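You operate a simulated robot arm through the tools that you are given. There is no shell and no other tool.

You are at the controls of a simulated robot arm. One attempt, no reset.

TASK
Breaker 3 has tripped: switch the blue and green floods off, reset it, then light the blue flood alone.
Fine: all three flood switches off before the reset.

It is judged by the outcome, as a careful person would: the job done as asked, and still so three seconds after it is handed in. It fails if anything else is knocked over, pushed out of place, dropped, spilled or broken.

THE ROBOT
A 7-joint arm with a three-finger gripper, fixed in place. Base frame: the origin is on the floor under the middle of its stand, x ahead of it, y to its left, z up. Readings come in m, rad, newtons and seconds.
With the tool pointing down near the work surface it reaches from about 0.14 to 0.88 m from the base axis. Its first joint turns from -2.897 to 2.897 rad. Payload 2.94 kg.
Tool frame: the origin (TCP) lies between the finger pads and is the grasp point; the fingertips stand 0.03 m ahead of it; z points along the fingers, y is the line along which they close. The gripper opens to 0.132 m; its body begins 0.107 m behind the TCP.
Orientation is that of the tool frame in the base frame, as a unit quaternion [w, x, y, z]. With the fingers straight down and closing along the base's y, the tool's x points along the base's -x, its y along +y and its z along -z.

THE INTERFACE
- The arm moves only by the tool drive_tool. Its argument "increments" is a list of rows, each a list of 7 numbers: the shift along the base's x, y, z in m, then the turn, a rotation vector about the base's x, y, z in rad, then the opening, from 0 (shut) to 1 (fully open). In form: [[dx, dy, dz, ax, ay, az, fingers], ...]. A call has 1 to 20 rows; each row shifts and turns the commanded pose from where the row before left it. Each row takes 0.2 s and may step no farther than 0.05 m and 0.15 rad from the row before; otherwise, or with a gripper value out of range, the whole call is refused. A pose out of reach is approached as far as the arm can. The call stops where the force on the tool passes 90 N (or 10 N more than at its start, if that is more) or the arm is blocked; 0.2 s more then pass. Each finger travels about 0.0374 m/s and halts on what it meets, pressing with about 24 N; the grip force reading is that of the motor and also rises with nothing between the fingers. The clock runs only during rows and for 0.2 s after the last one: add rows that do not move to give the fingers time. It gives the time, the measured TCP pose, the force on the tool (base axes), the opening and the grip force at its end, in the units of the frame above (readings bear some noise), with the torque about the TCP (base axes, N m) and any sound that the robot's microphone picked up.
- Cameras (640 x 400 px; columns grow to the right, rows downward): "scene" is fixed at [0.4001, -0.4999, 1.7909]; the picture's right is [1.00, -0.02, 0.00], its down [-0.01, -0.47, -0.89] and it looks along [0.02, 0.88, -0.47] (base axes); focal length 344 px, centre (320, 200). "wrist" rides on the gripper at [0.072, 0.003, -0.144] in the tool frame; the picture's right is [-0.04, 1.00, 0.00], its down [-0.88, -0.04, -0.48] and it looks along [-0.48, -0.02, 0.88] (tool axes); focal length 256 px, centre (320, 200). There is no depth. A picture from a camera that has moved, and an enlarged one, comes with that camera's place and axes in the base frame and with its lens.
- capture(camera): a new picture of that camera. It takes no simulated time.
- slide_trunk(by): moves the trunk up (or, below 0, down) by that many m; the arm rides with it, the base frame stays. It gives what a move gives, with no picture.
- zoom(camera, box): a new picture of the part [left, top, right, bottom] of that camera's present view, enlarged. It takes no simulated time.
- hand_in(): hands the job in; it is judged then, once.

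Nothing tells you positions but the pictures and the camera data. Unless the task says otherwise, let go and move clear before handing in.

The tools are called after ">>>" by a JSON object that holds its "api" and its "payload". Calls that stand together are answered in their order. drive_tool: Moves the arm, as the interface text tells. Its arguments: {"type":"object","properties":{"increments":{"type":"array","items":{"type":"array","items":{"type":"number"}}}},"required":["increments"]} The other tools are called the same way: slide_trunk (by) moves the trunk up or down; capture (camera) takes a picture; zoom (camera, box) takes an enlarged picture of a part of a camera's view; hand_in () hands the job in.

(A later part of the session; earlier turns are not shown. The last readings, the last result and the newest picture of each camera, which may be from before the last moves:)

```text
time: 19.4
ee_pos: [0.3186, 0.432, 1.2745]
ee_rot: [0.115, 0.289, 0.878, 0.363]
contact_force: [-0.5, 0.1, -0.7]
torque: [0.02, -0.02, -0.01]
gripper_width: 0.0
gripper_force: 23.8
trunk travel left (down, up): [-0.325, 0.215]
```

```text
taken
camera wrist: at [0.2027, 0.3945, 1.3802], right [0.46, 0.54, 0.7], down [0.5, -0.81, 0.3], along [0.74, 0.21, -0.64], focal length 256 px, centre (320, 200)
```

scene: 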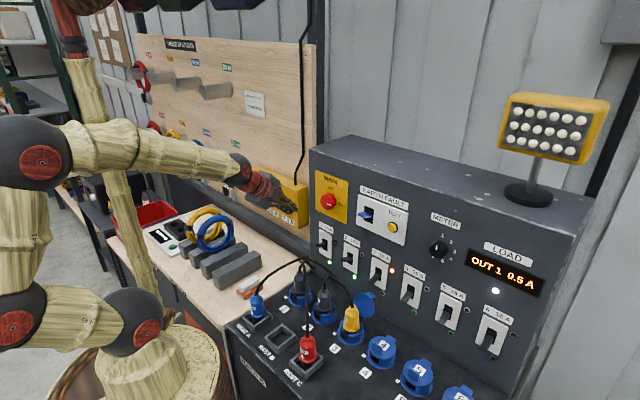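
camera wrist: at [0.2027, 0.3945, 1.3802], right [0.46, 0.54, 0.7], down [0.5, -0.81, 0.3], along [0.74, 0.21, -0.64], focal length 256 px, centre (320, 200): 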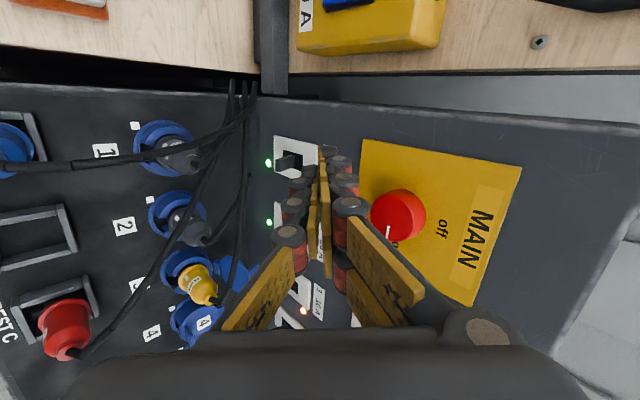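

>>> {"api": "drive_tool", "payload": {"increments": [[0.0311, -0.0311, 0, 0, 0, -0.05, 0], [0.0311, -0.0311, 0, 0, 0, -0.05, 0], [0.0311, -0.0311, 0, 0, 0, -0.05, 0], [0.0311, -0.0311, 0, 0, 0, 0, 0], [0.0311, -0.0311, 0, 0, 0, 0, 0], [0, 0, 0, 0, 0, 0, 0]]}}

>>> {"api": "capture", "payload": {"camera": "scene"}}

>>> {"api": "capture", "payload": {"camera": "wrist"}}

```text
time: 20.8
ee_pos: [0.475, 0.275, 1.273]
ee_rot: [0.143, 0.354, 0.854, 0.353]
contact_force: [0.1, 0.4, 0.7]
torque: [-0.04, -0.01, 0.0]
gripper_width: 0.0001
gripper_force: 24.0
trunk travel left (down, up): [-0.325, 0.215]
```

```text
taken
```

scene: 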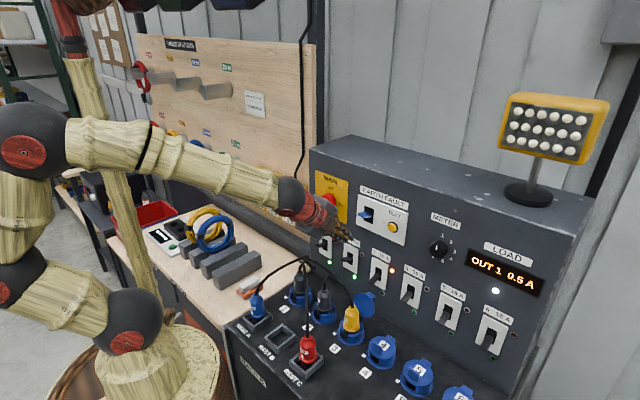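

```text
taken
camera wrist: at [0.3548, 0.2553, 1.3785], right [0.53, 0.47, 0.7], down [0.37, -0.88, 0.3], along [0.76, 0.1, -0.64], focal length 256 px, centre (320, 200)
```

wrist: 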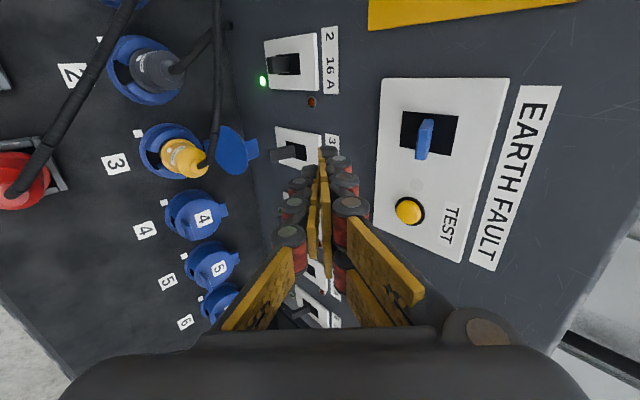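

>>> {"api": "zoom", "payload": {"camera": "wrist", "box": [200, 20, 360, 200]}}

>>> {"api": "zoom", "payload": {"camera": "scene", "box": [310, 200, 450, 330]}}

```text
2.22 times, centred on (280, 110) of wrist
camera zoom: at [0.3548, 0.2553, 1.3785], right [0.53, 0.47, 0.7], down [0.37, -0.88, 0.3], along [0.76, 0.1, -0.64], focal length 569 px, centre (409, 400)
```

zoom: 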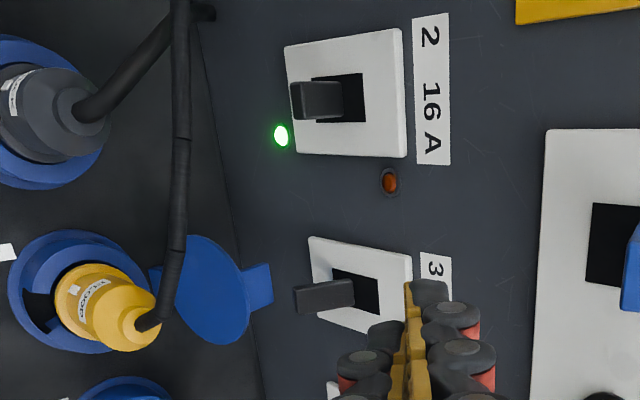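

```text
3.08 times, centred on (380, 265) of scene
camera zoom: at [0.4001, -0.4999, 1.7909], right [1.0, -0.02, 0.0], down [-0.01, -0.47, -0.89], along [0.02, 0.88, -0.47], focal length 1060 px, centre (135, 0)
```

zoom: 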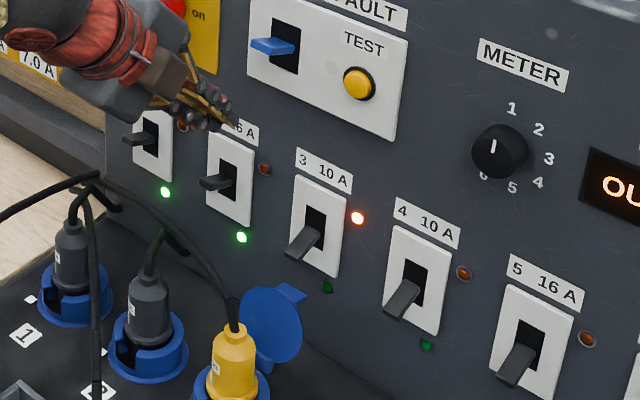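

I now have a clear view of breaker 3: lever at about u=0.184 along the wall, tip near (x 0.572, y 0.312, z 1.08), half-down. Socket 3's open lid and the plug cable sit just below, so I'll pinch the lever from its sides from above; first rolling the tool 90° about its axis while well clear.

>>> {"api": "drive_tool", "payload": {"increments": [[-0.007, -0.007, 0.01, 0.0654, 0.0654, -0.0926, 0], [-0.007, -0.007, 0.01, 0.0654, 0.0654, -0.0926, 0], [0, 0, 0, 0.0654, 0.0654, -0.0926, 0], [0, 0, 0, 0.0654, 0.0654, -0.0926, 0], [0, 0, 0, 0.0654, 0.0654, -0.0926, 0], [0, 0, 0, 0.0654, 0.0654, -0.0926, 0], [0, 0, 0, 0, 0, 0, 0]]}}

>>> {"api": "capture", "payload": {"camera": "scene"}}

```text
time: 22.4
ee_pos: [0.4583, 0.2641, 1.2957]
ee_rot: [-0.005, 0.653, 0.653, 0.384]
contact_force: [0.0, -0.1, -0.5]
torque: [-0.02, 0.0, -0.01]
gripper_width: 0.0
gripper_force: 24.2
trunk travel left (down, up): [-0.325, 0.215]
```

```text
taken
```

scene: 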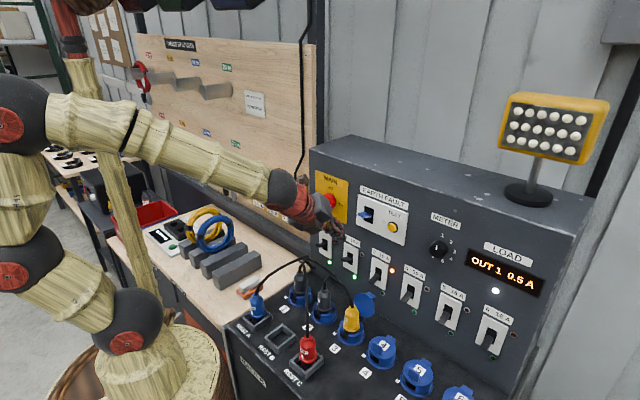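

>>> {"api": "drive_tool", "payload": {"increments": [[0, 0, 0, 0.0654, 0.0654, -0.0926, 0], [0, 0, 0, 0.0654, 0.0654, -0.0926, 0], [0, 0, 0, 0.0654, 0.0654, -0.0926, 0], [0, 0, 0, 0.0654, 0.0654, -0.0926, 0], [0, 0, 0, 0.0654, 0.0654, -0.0926, 0], [0, 0, 0, 0.0654, 0.0654, -0.0926, 0], [0, 0, 0, 0, 0, 0, 0]]}}

>>> {"api": "capture", "payload": {"camera": "scene"}}

>>> {"api": "capture", "payload": {"camera": "wrist"}}

```text
time: 24.0
ee_pos: [0.4594, 0.2638, 1.2941]
ee_rot: [-0.151, 0.853, 0.352, 0.355]
contact_force: [0.6, -0.4, -0.4]
torque: [-0.01, 0.03, -0.03]
gripper_width: 0.0002
gripper_force: 23.8
trunk travel left (down, up): [-0.325, 0.215]
```

```text
taken
```

scene: 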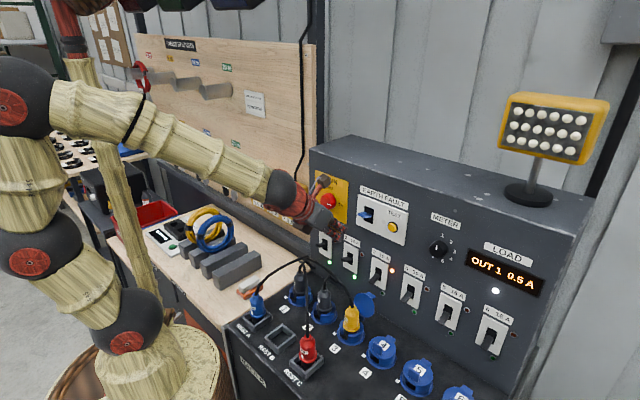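

```text
taken
camera wrist: at [0.4258, 0.2246, 1.4478], right [0.68, -0.73, -0.04], down [-0.7, -0.65, -0.29], along [0.19, 0.23, -0.96], focal length 256 px, centre (320, 200)
```

wrist: 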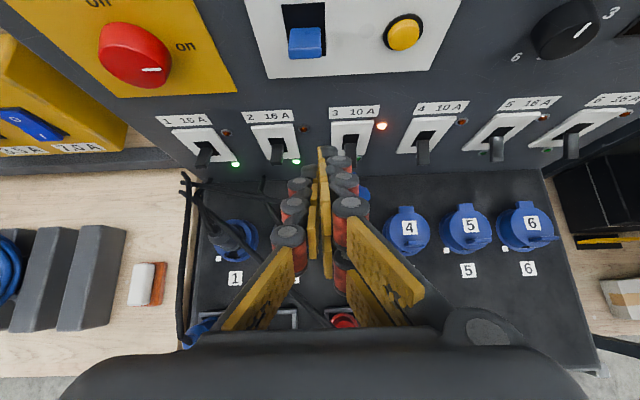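

Rolled cleanly. Now I'll shift to line up with breaker 3's column and open the fingers partway.

>>> {"api": "drive_tool", "payload": {"increments": [[0.0162, -0.0162, 0, 0, 0, 0, 0.38], [0.0162, -0.0162, 0, 0, 0, 0, 0.38], [0, 0, 0, 0, 0, 0, 0.38], [0, 0, 0, 0, 0, 0, 0.38], [0, 0, 0, 0, 0, 0, 0.38]]}}

>>> {"api": "capture", "payload": {"camera": "wrist"}}

>>> {"api": "zoom", "payload": {"camera": "wrist", "box": [220, 80, 420, 240]}}

```text
time: 25.2
ee_pos: [0.491, 0.2303, 1.2954]
ee_rot: [-0.15, 0.853, 0.352, 0.356]
contact_force: [-0.7, 0.6, -0.9]
torque: [0.01, 0.01, -0.03]
gripper_width: 0.0503
gripper_force: 0.0
trunk travel left (down, up): [-0.325, 0.215]
```

```text
taken
camera wrist: at [0.4572, 0.1916, 1.4482], right [0.68, -0.73, -0.04], down [-0.7, -0.65, -0.29], along [0.19, 0.22, -0.96], focal length 256 px, centre (320, 200)
```

wrist: 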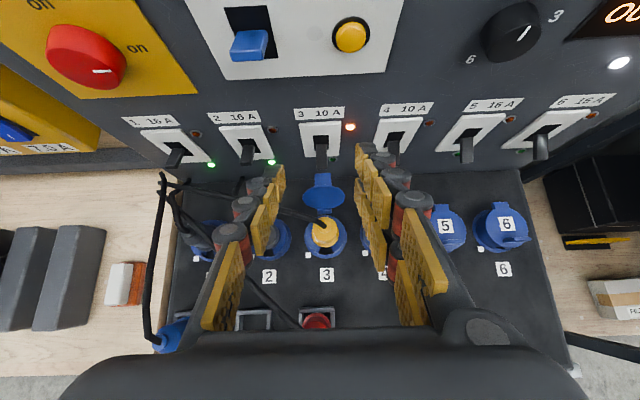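

```text
2.50 times, centred on (320, 160) of wrist
camera zoom: at [0.4572, 0.1916, 1.4482], right [0.68, -0.73, -0.04], down [-0.7, -0.65, -0.29], along [0.19, 0.22, -0.96], focal length 640 px, centre (320, 300)
```

zoom: 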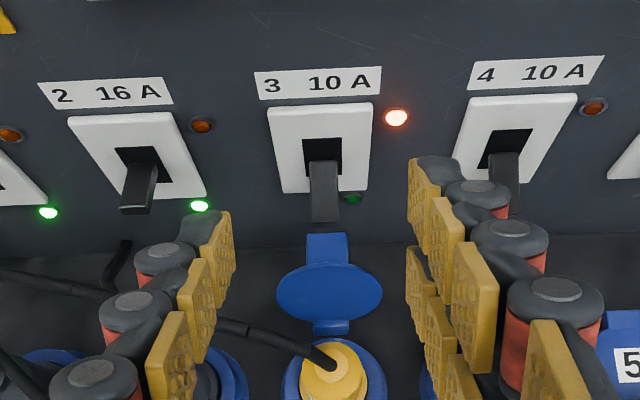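

The lever is centred between the open fingers. I'll drop to a start point and approach along the tool axis in steps, checking before gripping.

>>> {"api": "drive_tool", "payload": {"increments": [[0.0018, 0.0018, -0.033, 0, 0, 0, 0.38], [0.0018, 0.0018, -0.034, 0, 0, 0, 0.38], [0.0018, 0.0018, -0.034, 0, 0, 0, 0.38], [0.0145, 0.0145, -0.0205, 0, 0, 0, 0.38], [0.0145, 0.0145, -0.0205, 0, 0, 0, 0.38], [0.0145, 0.0145, -0.0205, 0, 0, 0, 0.38], [0, 0, 0, 0, 0, 0, 0.38]]}}

>>> {"api": "capture", "payload": {"camera": "wrist"}}

>>> {"api": "zoom", "payload": {"camera": "scene", "box": [300, 190, 440, 330]}}

```text
time: 26.8
ee_pos: [0.5395, 0.2806, 1.1319]
ee_rot: [-0.149, 0.853, 0.351, 0.356]
contact_force: [0.3, -0.3, 0.6]
torque: [-0.01, 0.03, 0.01]
gripper_width: 0.0501
gripper_force: 0.1
trunk travel left (down, up): [-0.325, 0.215]
```

```text
taken
camera wrist: at [0.5066, 0.2405, 1.2854], right [0.68, -0.73, -0.04], down [-0.7, -0.65, -0.29], along [0.19, 0.22, -0.96], focal length 256 px, centre (320, 200)
```

wrist: 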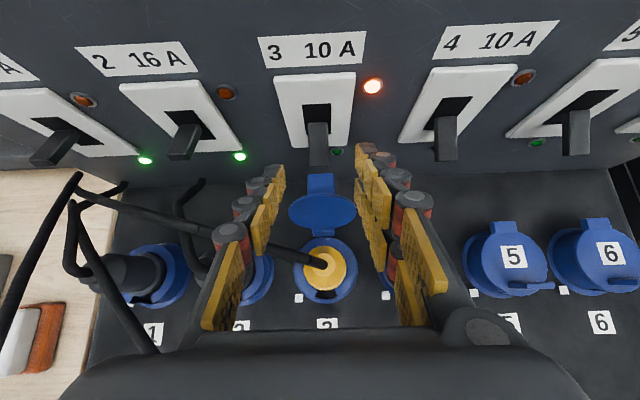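

```text
2.86 times, centred on (370, 260) of scene
camera zoom: at [0.4001, -0.4999, 1.7909], right [1.0, -0.02, 0.0], down [-0.01, -0.47, -0.89], along [0.02, 0.88, -0.47], focal length 984 px, centre (177, 29)
```

zoom: 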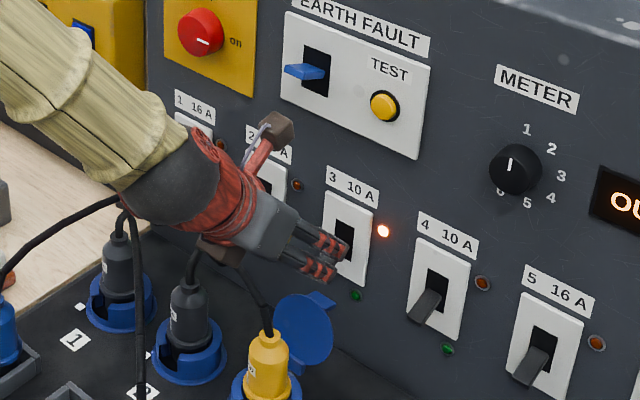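

Clear of cables and lid, lever centred. Moving the last ~5 cm in along the axis.

>>> {"api": "drive_tool", "payload": {"increments": [[0.0087, 0.0087, -0.0127, 0, 0, 0, 0.38], [0.0087, 0.0087, -0.0127, 0, 0, 0, 0.38], [0.0087, 0.0087, -0.0126, 0, 0, 0, 0.38], [0, 0, 0, 0, 0, 0, 0.38]]}}

>>> {"api": "capture", "payload": {"camera": "wrist"}}

>>> {"api": "zoom", "payload": {"camera": "wrist", "box": [240, 60, 400, 220]}}

>>> {"api": "zoom", "payload": {"camera": "scene", "box": [320, 210, 420, 310]}}

```text
time: 27.8
ee_pos: [0.5661, 0.3044, 1.0938]
ee_rot: [-0.149, 0.853, 0.352, 0.355]
contact_force: [0.6, 0.6, -0.8]
torque: [-0.05, -0.01, -0.02]
gripper_width: 0.0501
gripper_force: 0.1
trunk travel left (down, up): [-0.325, 0.215]
```

```text
taken
camera wrist: at [0.5326, 0.2664, 1.2478], right [0.68, -0.73, -0.04], down [-0.7, -0.65, -0.29], along [0.19, 0.22, -0.96], focal length 256 px, centre (320, 200)
```

wrist: 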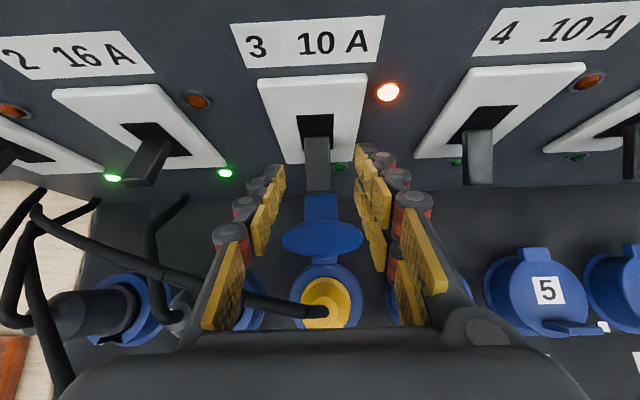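

```text
2.50 times, centred on (320, 140) of wrist
camera zoom: at [0.5326, 0.2664, 1.2478], right [0.68, -0.73, -0.04], down [-0.7, -0.65, -0.29], along [0.19, 0.22, -0.96], focal length 640 px, centre (320, 350)
```

zoom: 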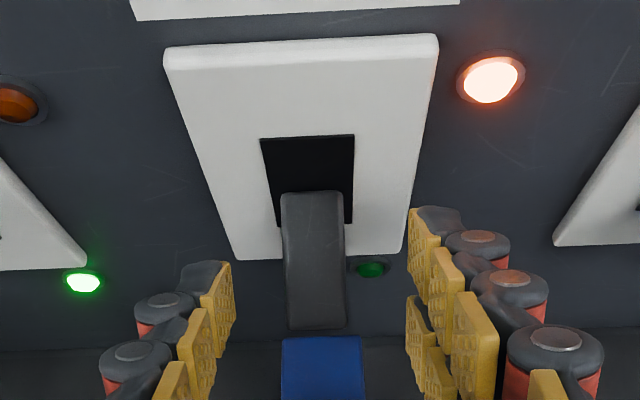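

```text
4.00 times, centred on (370, 260) of scene
camera zoom: at [0.4001, -0.4999, 1.7909], right [1.0, -0.02, 0.0], down [-0.01, -0.47, -0.89], along [0.02, 0.88, -0.47], focal length 1378 px, centre (120, -40)
```

zoom: 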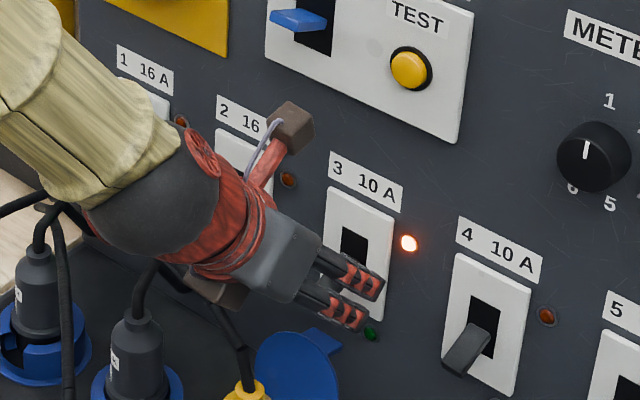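

Lever 3 is between the fingers. Closing to pinch it.

>>> {"api": "drive_tool", "payload": {"increments": [[0, 0, 0, 0, 0, 0, 0.2], [0, 0, 0, 0, 0, 0, 0.0], [0, 0, 0, 0, 0, 0, 0.0], [0, 0, 0, 0, 0, 0, 0.0], [0, 0, 0, 0, 0, 0, 0.0]]}}

>>> {"api": "zoom", "payload": {"camera": "wrist", "box": [240, 60, 400, 220]}}

>>> {"api": "zoom", "payload": {"camera": "scene", "box": [320, 210, 420, 310]}}

```text
time: 29.0
ee_pos: [0.5654, 0.306, 1.0946]
ee_rot: [-0.151, 0.852, 0.353, 0.356]
contact_force: [-4.1, 6.4, -1.2]
torque: [0.11, 0.16, 0.24]
gripper_width: 0.0177
gripper_force: 40.8
trunk travel left (down, up): [-0.325, 0.215]
```

```text
2.50 times, centred on (320, 140) of wrist
camera zoom: at [0.5319, 0.2673, 1.2478], right [0.69, -0.73, -0.04], down [-0.7, -0.65, -0.29], along [0.19, 0.22, -0.96], focal length 640 px, centre (320, 350)
```

zoom: 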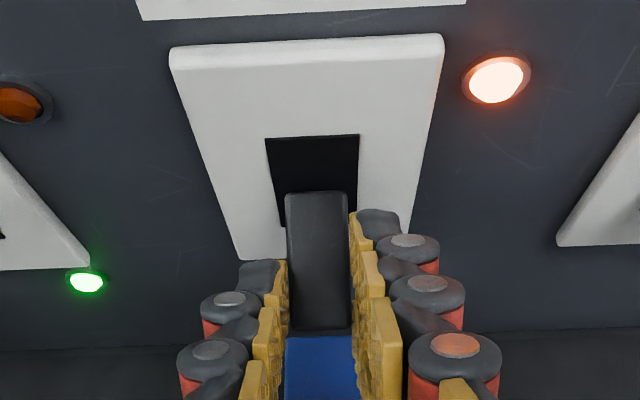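

```text
4.00 times, centred on (370, 260) of scene
camera zoom: at [0.4001, -0.4999, 1.7909], right [1.0, -0.02, 0.0], down [-0.01, -0.47, -0.89], along [0.02, 0.88, -0.47], focal length 1378 px, centre (120, -40)
```

zoom: 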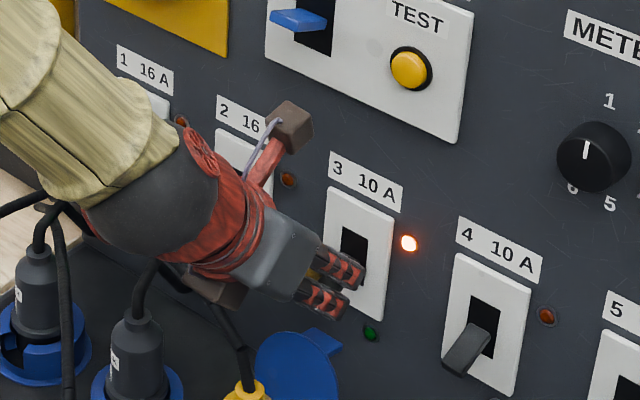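

Gripped (17.7 mm, the lever's width). Now pressing it down to the full OFF position in small steps.

>>> {"api": "drive_tool", "payload": {"increments": [[0, 0, -0.003, 0, 0, 0, 0], [0, 0, -0.003, 0, 0, 0, 0], [0, 0, -0.003, 0, 0, 0, 0]]}}

>>> {"api": "zoom", "payload": {"camera": "wrist", "box": [240, 60, 400, 220]}}

>>> {"api": "zoom", "payload": {"camera": "scene", "box": [320, 210, 420, 310]}}

```text
time: 29.8
ee_pos: [0.5667, 0.3069, 1.0904]
ee_rot: [-0.15, 0.851, 0.352, 0.36]
contact_force: [-9.9, 3.8, 34.2]
torque: [0.6, -0.33, 0.19]
gripper_width: 0.0177
gripper_force: 43.4
trunk travel left (down, up): [-0.325, 0.215]
```

```text
2.50 times, centred on (320, 140) of wrist
camera zoom: at [0.5312, 0.2671, 1.243], right [0.69, -0.73, -0.03], down [-0.7, -0.65, -0.3], along [0.2, 0.23, -0.95], focal length 640 px, centre (320, 350)
```

zoom: 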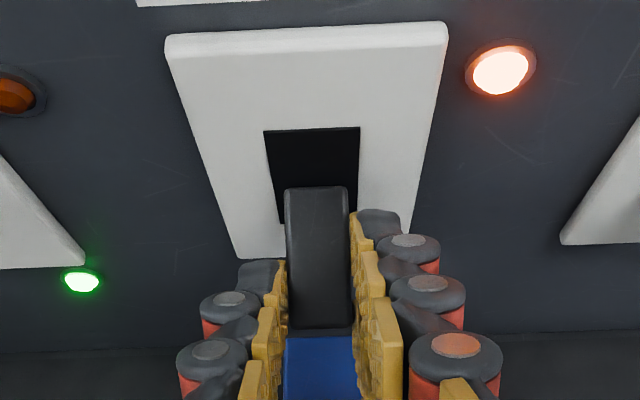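

```text
4.00 times, centred on (370, 260) of scene
camera zoom: at [0.4001, -0.4999, 1.7909], right [1.0, -0.02, 0.0], down [-0.01, -0.47, -0.89], along [0.02, 0.88, -0.47], focal length 1378 px, centre (120, -40)
```

zoom: 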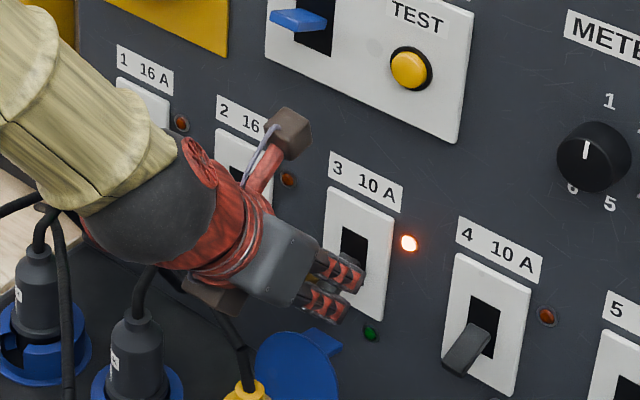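

>>> {"api": "drive_tool", "payload": {"increments": [[0, 0, -0.003, 0, 0, 0, 0], [0, 0, -0.003, 0, 0, 0, 0]]}}

>>> {"api": "zoom", "payload": {"camera": "wrist", "box": [240, 60, 400, 220]}}

>>> {"api": "zoom", "payload": {"camera": "scene", "box": [320, 210, 420, 310]}}

```text
time: 30.4
ee_pos: [0.5656, 0.3056, 1.0805]
ee_rot: [-0.149, 0.852, 0.352, 0.358]
contact_force: [-2.4, 6.4, 31.7]
torque: [0.79, -0.51, -0.02]
gripper_width: 0.0174
gripper_force: 43.2
trunk travel left (down, up): [-0.325, 0.215]
```

```text
2.50 times, centred on (320, 140) of wrist
camera zoom: at [0.5316, 0.2671, 1.234], right [0.68, -0.73, -0.03], down [-0.7, -0.65, -0.3], along [0.19, 0.23, -0.95], focal length 640 px, centre (320, 350)
```

zoom: 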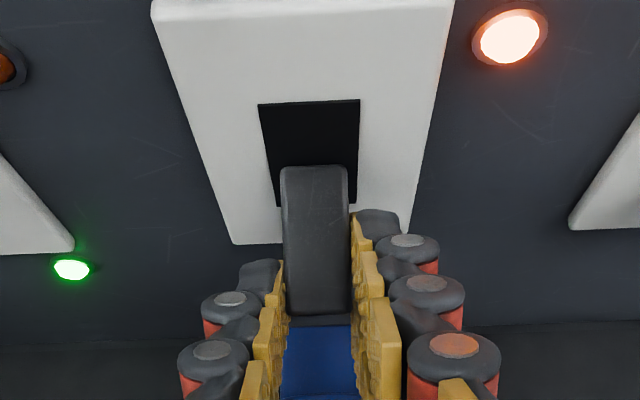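

```text
4.00 times, centred on (370, 260) of scene
camera zoom: at [0.4001, -0.4999, 1.7909], right [1.0, -0.02, 0.0], down [-0.01, -0.47, -0.89], along [0.02, 0.88, -0.47], focal length 1378 px, centre (120, -40)
```

zoom: 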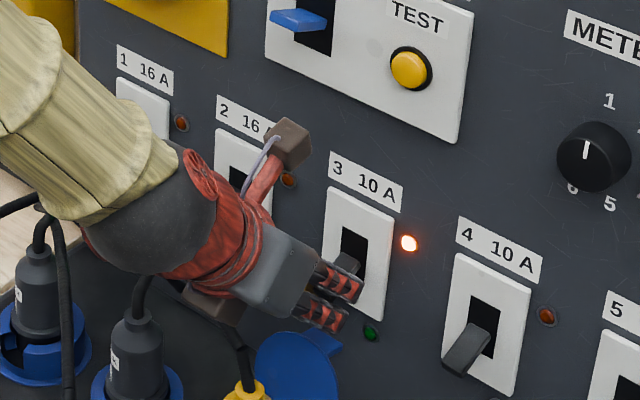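

>>> {"api": "capture", "payload": {"camera": "wrist"}}

>>> {"api": "zoom", "payload": {"camera": "wrist", "box": [400, 30, 560, 190]}}

>>> {"api": "zoom", "payload": {"camera": "scene", "box": [360, 230, 420, 290]}}

```text
taken
camera wrist: at [0.5316, 0.2671, 1.234], right [0.68, -0.73, -0.03], down [-0.7, -0.65, -0.3], along [0.19, 0.23, -0.95], focal length 256 px, centre (320, 200)
```

wrist: 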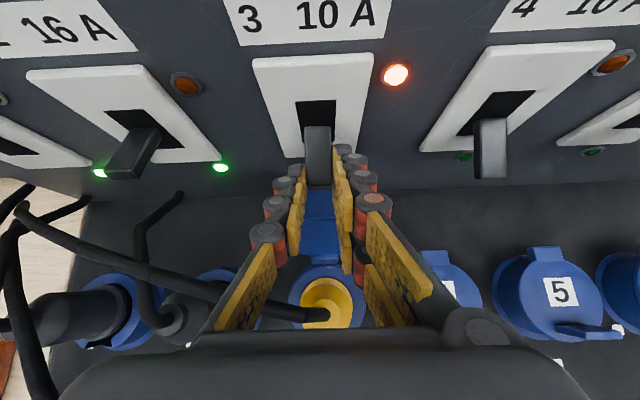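

```text
2.50 times, centred on (480, 110) of wrist
camera zoom: at [0.5316, 0.2671, 1.234], right [0.68, -0.73, -0.03], down [-0.7, -0.65, -0.3], along [0.19, 0.23, -0.95], focal length 640 px, centre (-80, 425)
```

zoom: 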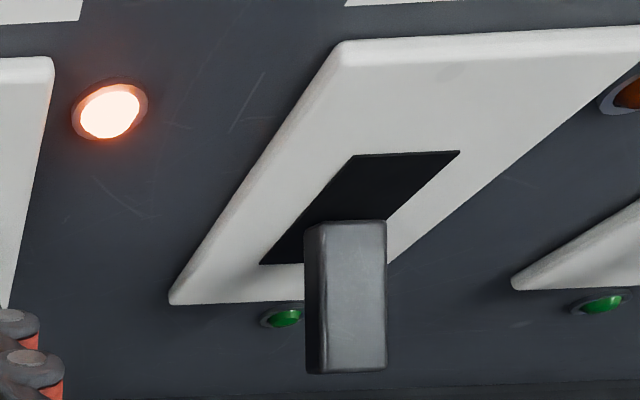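

```text
6.67 times, centred on (390, 260) of scene
camera zoom: at [0.4001, -0.4999, 1.7909], right [1.0, -0.02, 0.0], down [-0.01, -0.47, -0.89], along [0.02, 0.88, -0.47], focal length 2296 px, centre (-147, -200)
```

zoom: 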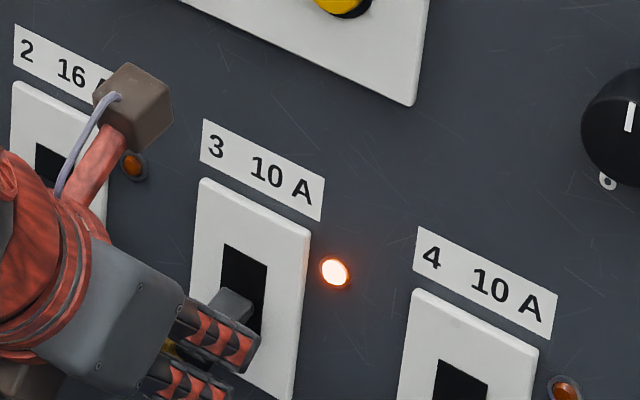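

The fingers slid on the lever under ~32 N: it's already against its down stop, at the same angle as the OFF levers 4–6, so down is complete. Now lifting it toward ON.

>>> {"api": "drive_tool", "payload": {"increments": [[0, 0, 0.005, 0, 0, 0, 0], [0, 0, 0.005, 0, 0, 0, 0], [0, 0, 0.005, 0, 0, 0, 0], [0, 0, 0.005, 0, 0, 0, 0]]}}

>>> {"api": "capture", "payload": {"camera": "wrist"}}

>>> {"api": "zoom", "payload": {"camera": "scene", "box": [340, 220, 420, 290]}}

```text
time: 31.4
ee_pos: [0.5631, 0.3039, 1.0909]
ee_rot: [-0.147, 0.856, 0.352, 0.35]
contact_force: [-9.6, -2.7, -28.5]
torque: [-0.71, 0.89, 0.14]
gripper_width: 0.0174
gripper_force: 43.5
trunk travel left (down, up): [-0.325, 0.215]
```

```text
taken
camera wrist: at [0.531, 0.266, 1.2446], right [0.68, -0.73, -0.04], down [-0.71, -0.65, -0.28], along [0.18, 0.22, -0.96], focal length 256 px, centre (320, 200)
```

wrist: 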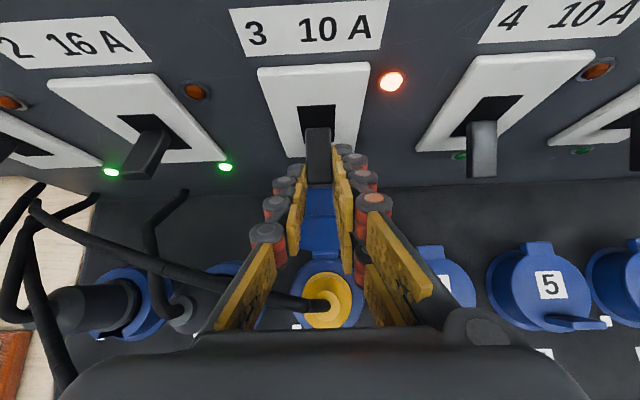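

```text
5.71 times, centred on (380, 255) of scene
camera zoom: at [0.4001, -0.4999, 1.7909], right [1.0, -0.02, 0.0], down [-0.01, -0.47, -0.89], along [0.02, 0.88, -0.47], focal length 1968 px, centre (-23, -114)
```

zoom: 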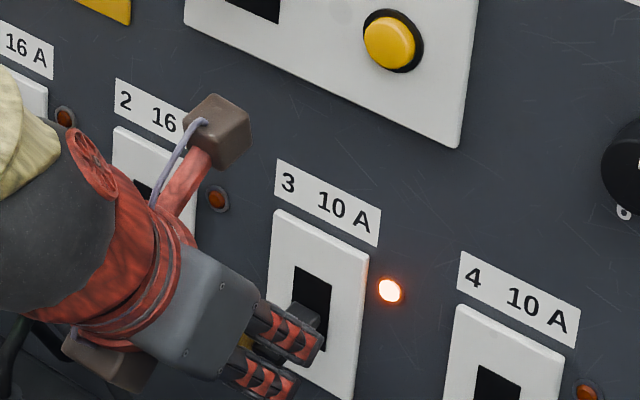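

>>> {"api": "drive_tool", "payload": {"increments": [[0, 0, 0.004, 0, 0, 0, 0], [0, 0, 0.004, 0, 0, 0, 0], [0, 0, 0.004, 0, 0, 0, 0]]}}

>>> {"api": "capture", "payload": {"camera": "wrist"}}

>>> {"api": "zoom", "payload": {"camera": "scene", "box": [340, 220, 420, 290]}}

```text
time: 32.2
ee_pos: [0.5669, 0.308, 1.1112]
ee_rot: [-0.149, 0.853, 0.352, 0.355]
contact_force: [-9.4, 0.2, -23.3]
torque: [-0.93, 0.81, 0.31]
gripper_width: 0.0178
gripper_force: 43.3
trunk travel left (down, up): [-0.325, 0.215]
```

```text
taken
camera wrist: at [0.5334, 0.2687, 1.2638], right [0.69, -0.73, -0.04], down [-0.7, -0.65, -0.29], along [0.19, 0.22, -0.96], focal length 256 px, centre (320, 200)
```

wrist: 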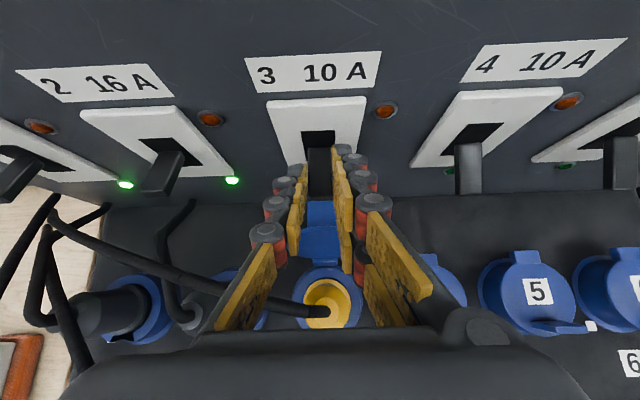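

```text
5.71 times, centred on (380, 255) of scene
camera zoom: at [0.4001, -0.4999, 1.7909], right [1.0, -0.02, 0.0], down [-0.01, -0.47, -0.89], along [0.02, 0.88, -0.47], focal length 1968 px, centre (-23, -114)
```

zoom: 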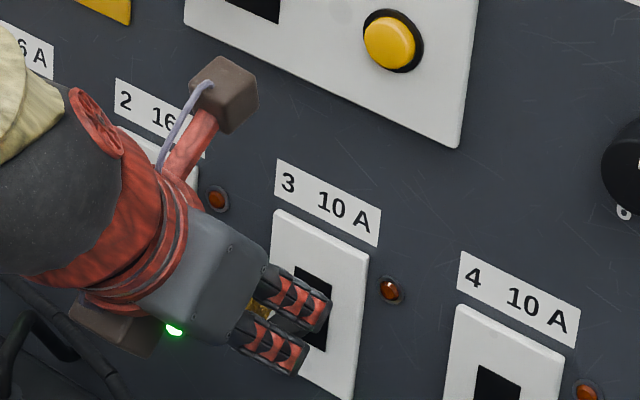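

The orange trip lamp has gone out and the lever is rising. I'll carry on up to the full ON position.

>>> {"api": "drive_tool", "payload": {"increments": [[0, 0, 0.004, 0, 0, 0, 0], [0, 0, 0.004, 0, 0, 0, 0], [0, 0, 0.004, 0, 0, 0, 0]]}}

>>> {"api": "capture", "payload": {"camera": "wrist"}}

>>> {"api": "zoom", "payload": {"camera": "scene", "box": [340, 220, 420, 290]}}

```text
time: 33.0
ee_pos: [0.5765, 0.3042, 1.1327]
ee_rot: [-0.148, 0.851, 0.349, 0.362]
contact_force: [33.3, -23.9, 9.9]
torque: [-0.43, -1.29, -0.19]
gripper_width: 0.0
gripper_force: 28.2
trunk travel left (down, up): [-0.325, 0.215]
```

```text
taken
camera wrist: at [0.5404, 0.2644, 1.2842], right [0.68, -0.73, -0.03], down [-0.71, -0.64, -0.3], along [0.2, 0.23, -0.95], focal length 256 px, centre (320, 200)
```

wrist: 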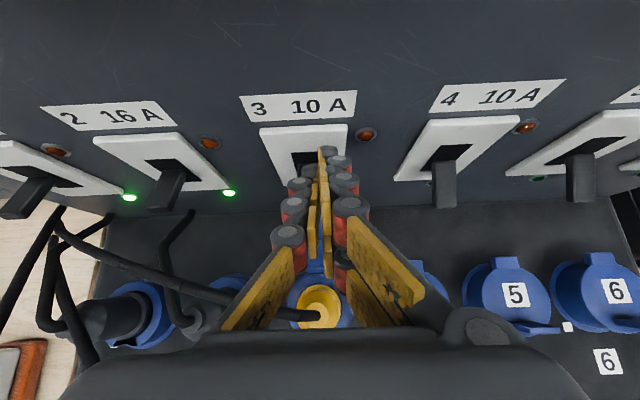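

```text
5.71 times, centred on (380, 255) of scene
camera zoom: at [0.4001, -0.4999, 1.7909], right [1.0, -0.02, 0.0], down [-0.01, -0.47, -0.89], along [0.02, 0.88, -0.47], focal length 1968 px, centre (-23, -114)
```

zoom: 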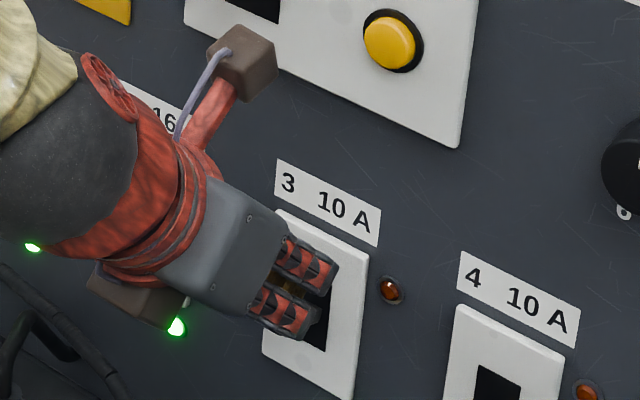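

The fingers slipped off the lever's end and closed, with a sideways load now on the hand. Let me look before moving.

>>> {"api": "zoom", "payload": {"camera": "wrist", "box": [240, 90, 400, 250]}}

>>> {"api": "zoom", "payload": {"camera": "scene", "box": [370, 240, 410, 290]}}

```text
2.50 times, centred on (320, 170) of wrist
camera zoom: at [0.5404, 0.2644, 1.2842], right [0.68, -0.73, -0.03], down [-0.71, -0.64, -0.3], along [0.2, 0.23, -0.95], focal length 640 px, centre (320, 275)
```

zoom: 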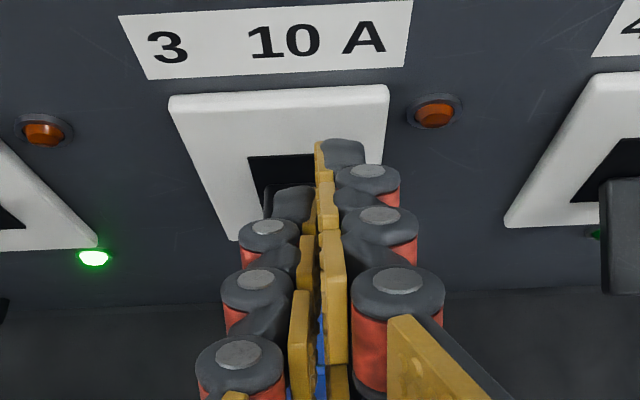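

```text
8.00 times, centred on (390, 265) of scene
camera zoom: at [0.4001, -0.4999, 1.7909], right [1.0, -0.02, 0.0], down [-0.01, -0.47, -0.89], along [0.02, 0.88, -0.47], focal length 2756 px, centre (-240, -320)
```

zoom: 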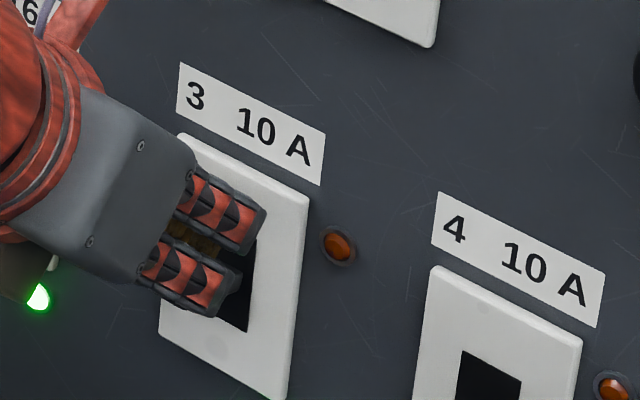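

The fingertips are resting on/beside the lever. I'll retreat up and outward along the tool axis, then inspect the lever.

>>> {"api": "drive_tool", "payload": {"increments": [[-0.004, -0.004, 0.012, 0, 0, 0, 0], [-0.008, -0.008, 0.016, 0, 0, 0, 0], [-0.012, -0.012, 0.018, 0, 0, 0, 0], [-0.014, -0.014, 0.02, 0, 0, 0, 0], [-0.014, -0.014, 0.02, 0, 0, 0, 0.3], [0, 0, 0, 0, 0, 0, 0.3], [0, 0, 0, 0, 0, 0, 0.3], [0, 0, 0, 0, 0, 0, 0.3]]}}

>>> {"api": "capture", "payload": {"camera": "wrist"}}

>>> {"api": "zoom", "payload": {"camera": "wrist", "box": [220, 60, 420, 240]}}

>>> {"api": "zoom", "payload": {"camera": "scene", "box": [310, 200, 450, 330]}}

```text
time: 34.8
ee_pos: [0.5139, 0.2539, 1.2083]
ee_rot: [-0.149, 0.853, 0.351, 0.356]
contact_force: [-0.2, 0.2, 0.3]
torque: [-0.01, -0.02, 0.02]
gripper_width: 0.0395
gripper_force: 0.0
trunk travel left (down, up): [-0.325, 0.215]
```

```text
taken
camera wrist: at [0.4813, 0.2148, 1.3628], right [0.68, -0.73, -0.04], down [-0.7, -0.65, -0.29], along [0.19, 0.22, -0.96], focal length 256 px, centre (320, 200)
```

wrist: 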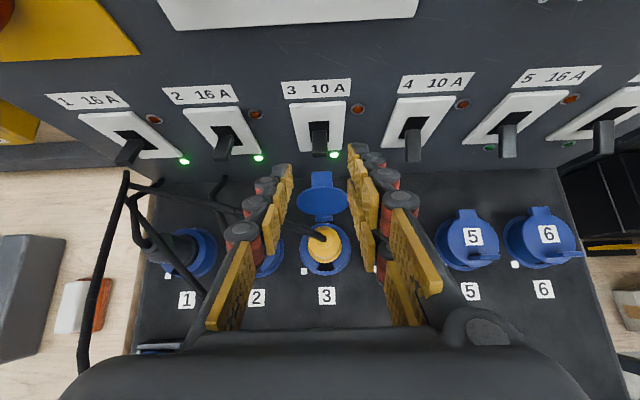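

```text
2.22 times, centred on (320, 150) of wrist
camera zoom: at [0.4813, 0.2148, 1.3628], right [0.68, -0.73, -0.04], down [-0.7, -0.65, -0.29], along [0.19, 0.22, -0.96], focal length 569 px, centre (320, 311)
```

zoom: 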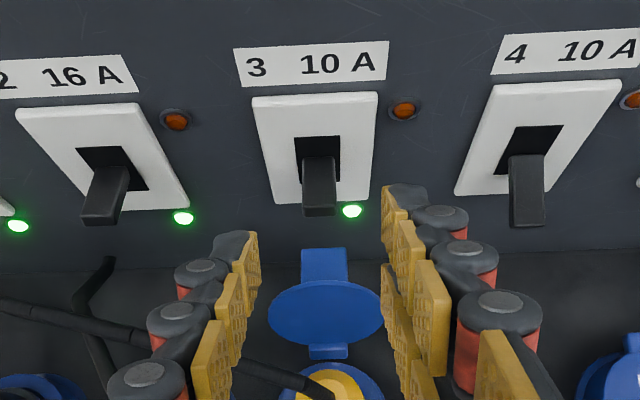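

```text
3.08 times, centred on (380, 265) of scene
camera zoom: at [0.4001, -0.4999, 1.7909], right [1.0, -0.02, 0.0], down [-0.01, -0.47, -0.89], along [0.02, 0.88, -0.47], focal length 1060 px, centre (135, 0)
```

zoom: 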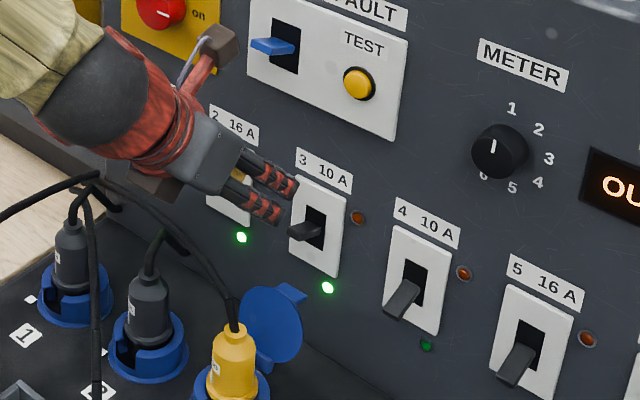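

Breaker 3 is reset: lever up, green lamp lit, orange out; the others are unchanged. Now I'll retreat, close the fingers, roll the tool back and return to the splitter.

>>> {"api": "drive_tool", "payload": {"increments": [[-0.0083, -0.0083, 0.028, 0, 0, 0, 0], [-0.0083, -0.0083, 0.028, 0, 0, 0, 0], [-0.0083, -0.0083, 0.028, 0, 0, 0, 0], [0, 0, 0, -0.0654, -0.0654, 0.0926, 0], [0, 0, 0, -0.0654, -0.0654, 0.0926, 0], [0, 0, 0, -0.0654, -0.0654, 0.0926, 0], [0, 0, 0, -0.0654, -0.0654, 0.0926, 0], [0, 0, 0, -0.0654, -0.0654, 0.0926, 0], [0, 0, 0, -0.0654, -0.0654, 0.0926, 0], [0, 0, 0, -0.0654, -0.0654, 0.0926, 0], [0, 0, 0, -0.0654, -0.0654, 0.0926, 0], [0, 0, 0, -0.0654, -0.0654, 0.0926, 0], [0, 0, 0, -0.0654, -0.0654, 0.0926, 0], [0, 0, 0, -0.0654, -0.0654, 0.0926, 0], [0, 0, 0, -0.0654, -0.0654, 0.0926, 0], [0, 0, 0, 0, 0, 0, 0]]}}

>>> {"api": "capture", "payload": {"camera": "scene"}}

>>> {"api": "capture", "payload": {"camera": "wrist"}}

```text
time: 38.2
ee_pos: [0.4901, 0.23, 1.2938]
ee_rot: [0.142, 0.353, 0.855, 0.354]
contact_force: [-0.5, -0.2, -0.2]
torque: [-0.03, -0.02, -0.02]
gripper_width: 0.0
gripper_force: 23.9
trunk travel left (down, up): [-0.325, 0.215]
```

```text
taken
```

scene: 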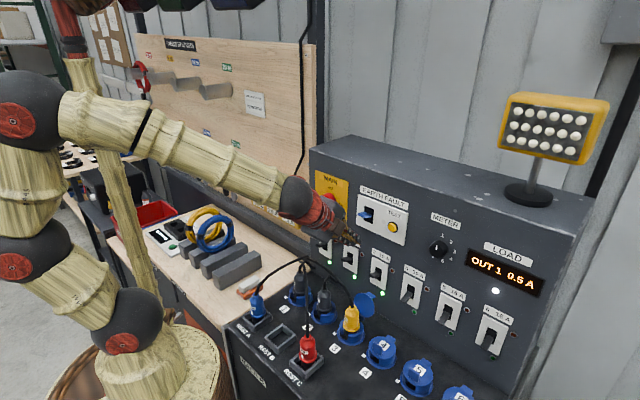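

```text
taken
camera wrist: at [0.3696, 0.2099, 1.3987], right [0.53, 0.47, 0.7], down [0.37, -0.88, 0.31], along [0.76, 0.1, -0.64], focal length 256 px, centre (320, 200)
```

wrist: 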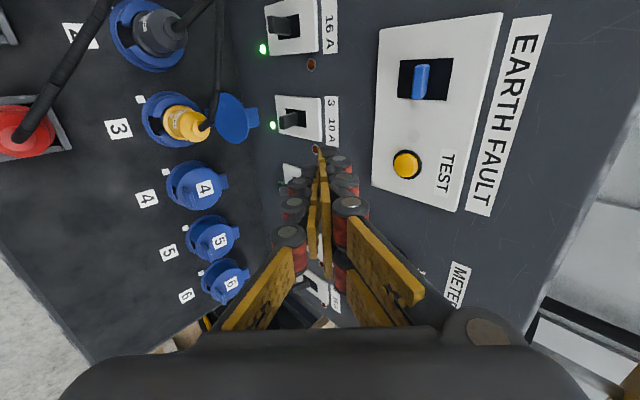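

Rolled back cleanly. Swinging left to stand in front of the blue switch.

>>> {"api": "drive_tool", "payload": {"increments": [[-0.0262, 0.0347, 0, 0, 0, 0, 0], [-0.0262, 0.0347, 0, 0, 0, 0, 0], [-0.0262, 0.0347, 0, 0, 0, 0, 0], [-0.0262, 0.0347, 0, 0, 0, 0, 0], [-0.0262, 0.0347, 0, 0, 0, 0, 0], [-0.0262, 0.0347, 0, 0, 0, 0, 0], [-0.0262, 0.0347, 0, 0, 0, 0, 0], [-0.0262, 0.0347, 0, 0, 0, 0, 0], [-0.0262, 0.0347, 0, 0, 0, 0, 0], [-0.0262, 0.0347, 0, 0, 0, 0, 0], [0, 0, 0, 0, 0, 0, 0]]}}

>>> {"api": "capture", "payload": {"camera": "scene"}}

>>> {"api": "capture", "payload": {"camera": "wrist"}}

```text
time: 40.6
ee_pos: [0.227, 0.5778, 1.2948]
ee_rot: [0.142, 0.354, 0.854, 0.353]
contact_force: [0.4, 0.2, 0.4]
torque: [0.01, 0.01, -0.01]
gripper_width: 0.0
gripper_force: 24.4
trunk travel left (down, up): [-0.325, 0.215]
```

```text
taken
```

scene: 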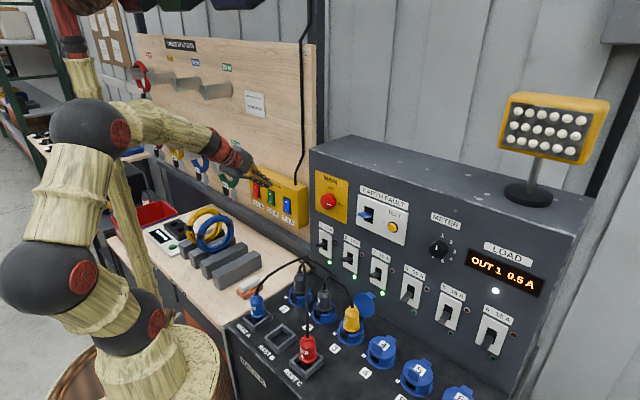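

```text
taken
camera wrist: at [0.1074, 0.5583, 1.4002], right [0.53, 0.47, 0.7], down [0.37, -0.88, 0.3], along [0.76, 0.1, -0.64], focal length 256 px, centre (320, 200)
```

wrist: 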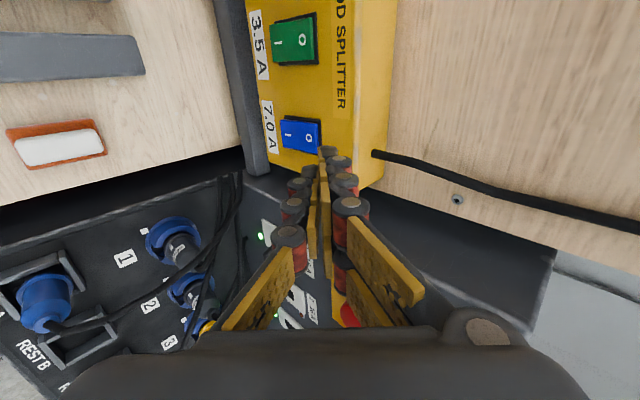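

>>> {"api": "drive_tool", "payload": {"increments": [[0.003, -0.003, -0.0346, 0, 0, 0, 0], [0, 0, -0.0346, 0, 0, 0, 0], [0, 0, -0.0346, 0, 0, 0, 0], [0, 0, -0.0347, 0, 0, 0, 0], [0.0105, 0.0105, 0, 0, 0, 0, 0], [0, 0, 0, 0, 0, 0, 0]]}}

>>> {"api": "capture", "payload": {"camera": "wrist"}}

>>> {"api": "zoom", "payload": {"camera": "scene", "box": [240, 160, 320, 230]}}

```text
time: 42.0
ee_pos: [0.241, 0.5836, 1.1551]
ee_rot: [0.143, 0.354, 0.855, 0.353]
contact_force: [-0.4, 0.0, -0.6]
torque: [-0.02, -0.02, -0.03]
gripper_width: 0.0
gripper_force: 23.7
trunk travel left (down, up): [-0.325, 0.215]
```

```text
taken
camera wrist: at [0.1212, 0.5642, 1.2605], right [0.53, 0.47, 0.7], down [0.37, -0.88, 0.3], along [0.76, 0.1, -0.64], focal length 256 px, centre (320, 200)
```

wrist: 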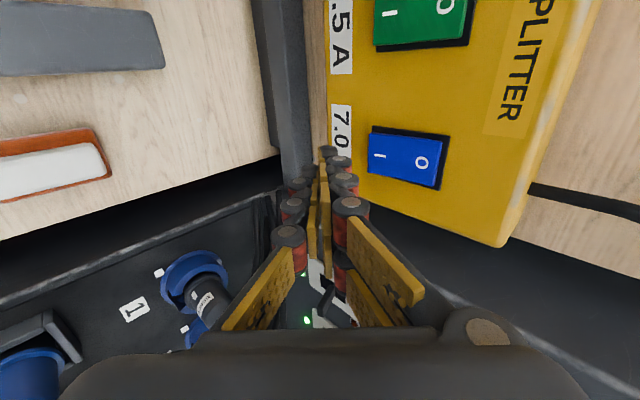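

```text
5.71 times, centred on (280, 195) of scene
camera zoom: at [0.4001, -0.4999, 1.7909], right [1.0, -0.02, 0.0], down [-0.01, -0.47, -0.89], along [0.02, 0.88, -0.47], focal length 1968 px, centre (549, 229)
```

zoom: 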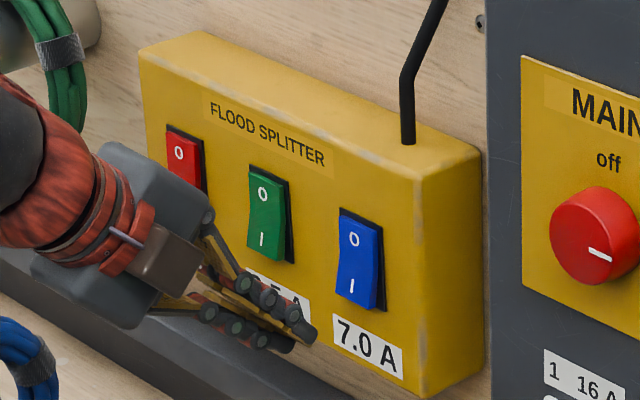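

Fingertips line up with the "I" half of the blue rocker. Advancing and pressing.

>>> {"api": "drive_tool", "payload": {"increments": [[0.0085, 0.0085, 0, 0, 0, 0, 0], [0.0085, 0.0085, 0, 0, 0, 0, 0], [0.0071, 0.0071, 0, 0, 0, 0, 0], [0.0035, 0.0035, 0, 0, 0, 0, 0], [0, 0, 0, 0, 0, 0, 0]]}}

>>> {"api": "zoom", "payload": {"camera": "wrist", "box": [270, 80, 450, 220]}}

>>> {"api": "zoom", "payload": {"camera": "scene", "box": [240, 160, 320, 230]}}

```text
time: 43.2
ee_pos: [0.2676, 0.6126, 1.1549]
ee_rot: [0.143, 0.354, 0.854, 0.353]
contact_force: [-0.7, -0.1, -0.2]
torque: [-0.02, 0.02, 0.0]
gripper_width: 0.0001
gripper_force: 23.7
trunk travel left (down, up): [-0.325, 0.215]
```

```text
2.86 times, centred on (360, 150) of wrist
camera zoom: at [0.148, 0.5926, 1.2606], right [0.53, 0.47, 0.7], down [0.37, -0.88, 0.3], along [0.76, 0.1, -0.64], focal length 731 px, centre (206, 343)
```

zoom: 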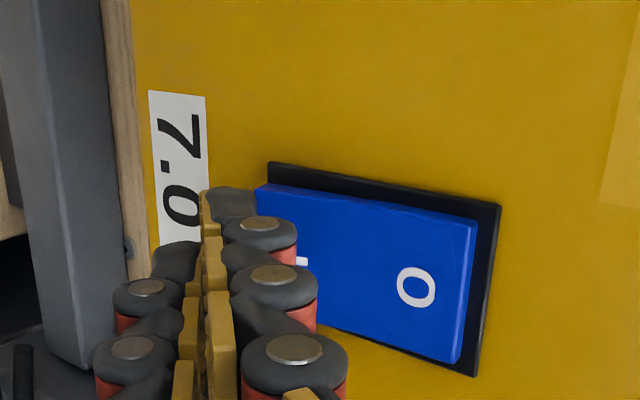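

```text
5.71 times, centred on (280, 195) of scene
camera zoom: at [0.4001, -0.4999, 1.7909], right [1.0, -0.02, 0.0], down [-0.01, -0.47, -0.89], along [0.02, 0.88, -0.47], focal length 1968 px, centre (549, 229)
```

zoom: 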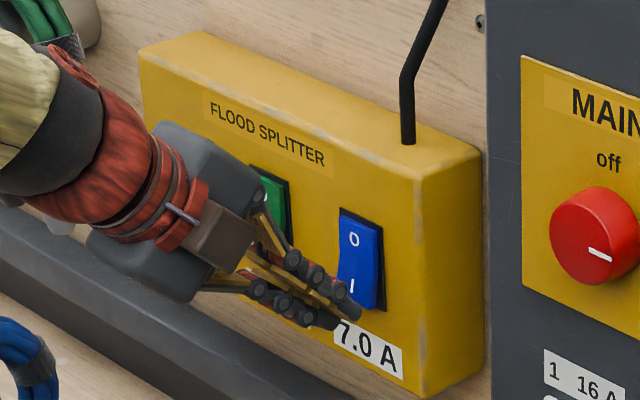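

>>> {"api": "drive_tool", "payload": {"increments": [[0.0028, 0.0028, 0.003, 0, 0, 0, 0], [0.0028, 0.0028, 0, 0, 0, 0, 0], [0.0028, 0.0028, 0, 0, 0, 0, 0], [0.0028, 0.0028, 0, 0, 0, 0, 0]]}}

>>> {"api": "zoom", "payload": {"camera": "wrist", "box": [270, 80, 450, 220]}}

>>> {"api": "zoom", "payload": {"camera": "scene", "box": [240, 160, 320, 230]}}

```text
time: 44.2
ee_pos: [0.2799, 0.6236, 1.1571]
ee_rot: [0.142, 0.354, 0.854, 0.354]
contact_force: [-2.7, -1.8, 0.3]
torque: [-0.02, 0.01, -0.03]
gripper_width: 0.0
gripper_force: 24.1
trunk travel left (down, up): [-0.325, 0.215]
```

```text
2.86 times, centred on (360, 150) of wrist
camera zoom: at [0.1594, 0.603, 1.2628], right [0.53, 0.47, 0.7], down [0.37, -0.88, 0.3], along [0.76, 0.1, -0.64], focal length 731 px, centre (206, 343)
```

zoom: 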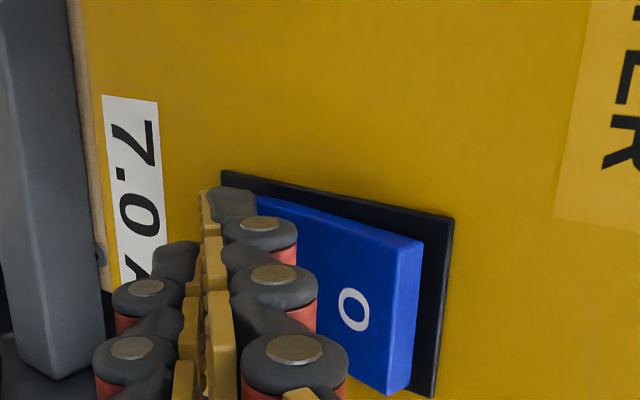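

```text
5.71 times, centred on (280, 195) of scene
camera zoom: at [0.4001, -0.4999, 1.7909], right [1.0, -0.02, 0.0], down [-0.01, -0.47, -0.89], along [0.02, 0.88, -0.47], focal length 1968 px, centre (549, 229)
```

zoom: 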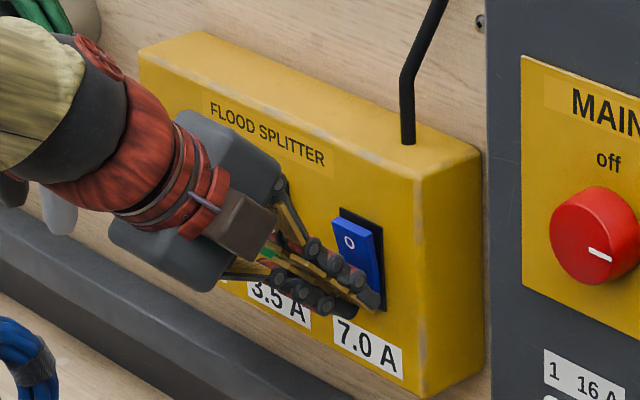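

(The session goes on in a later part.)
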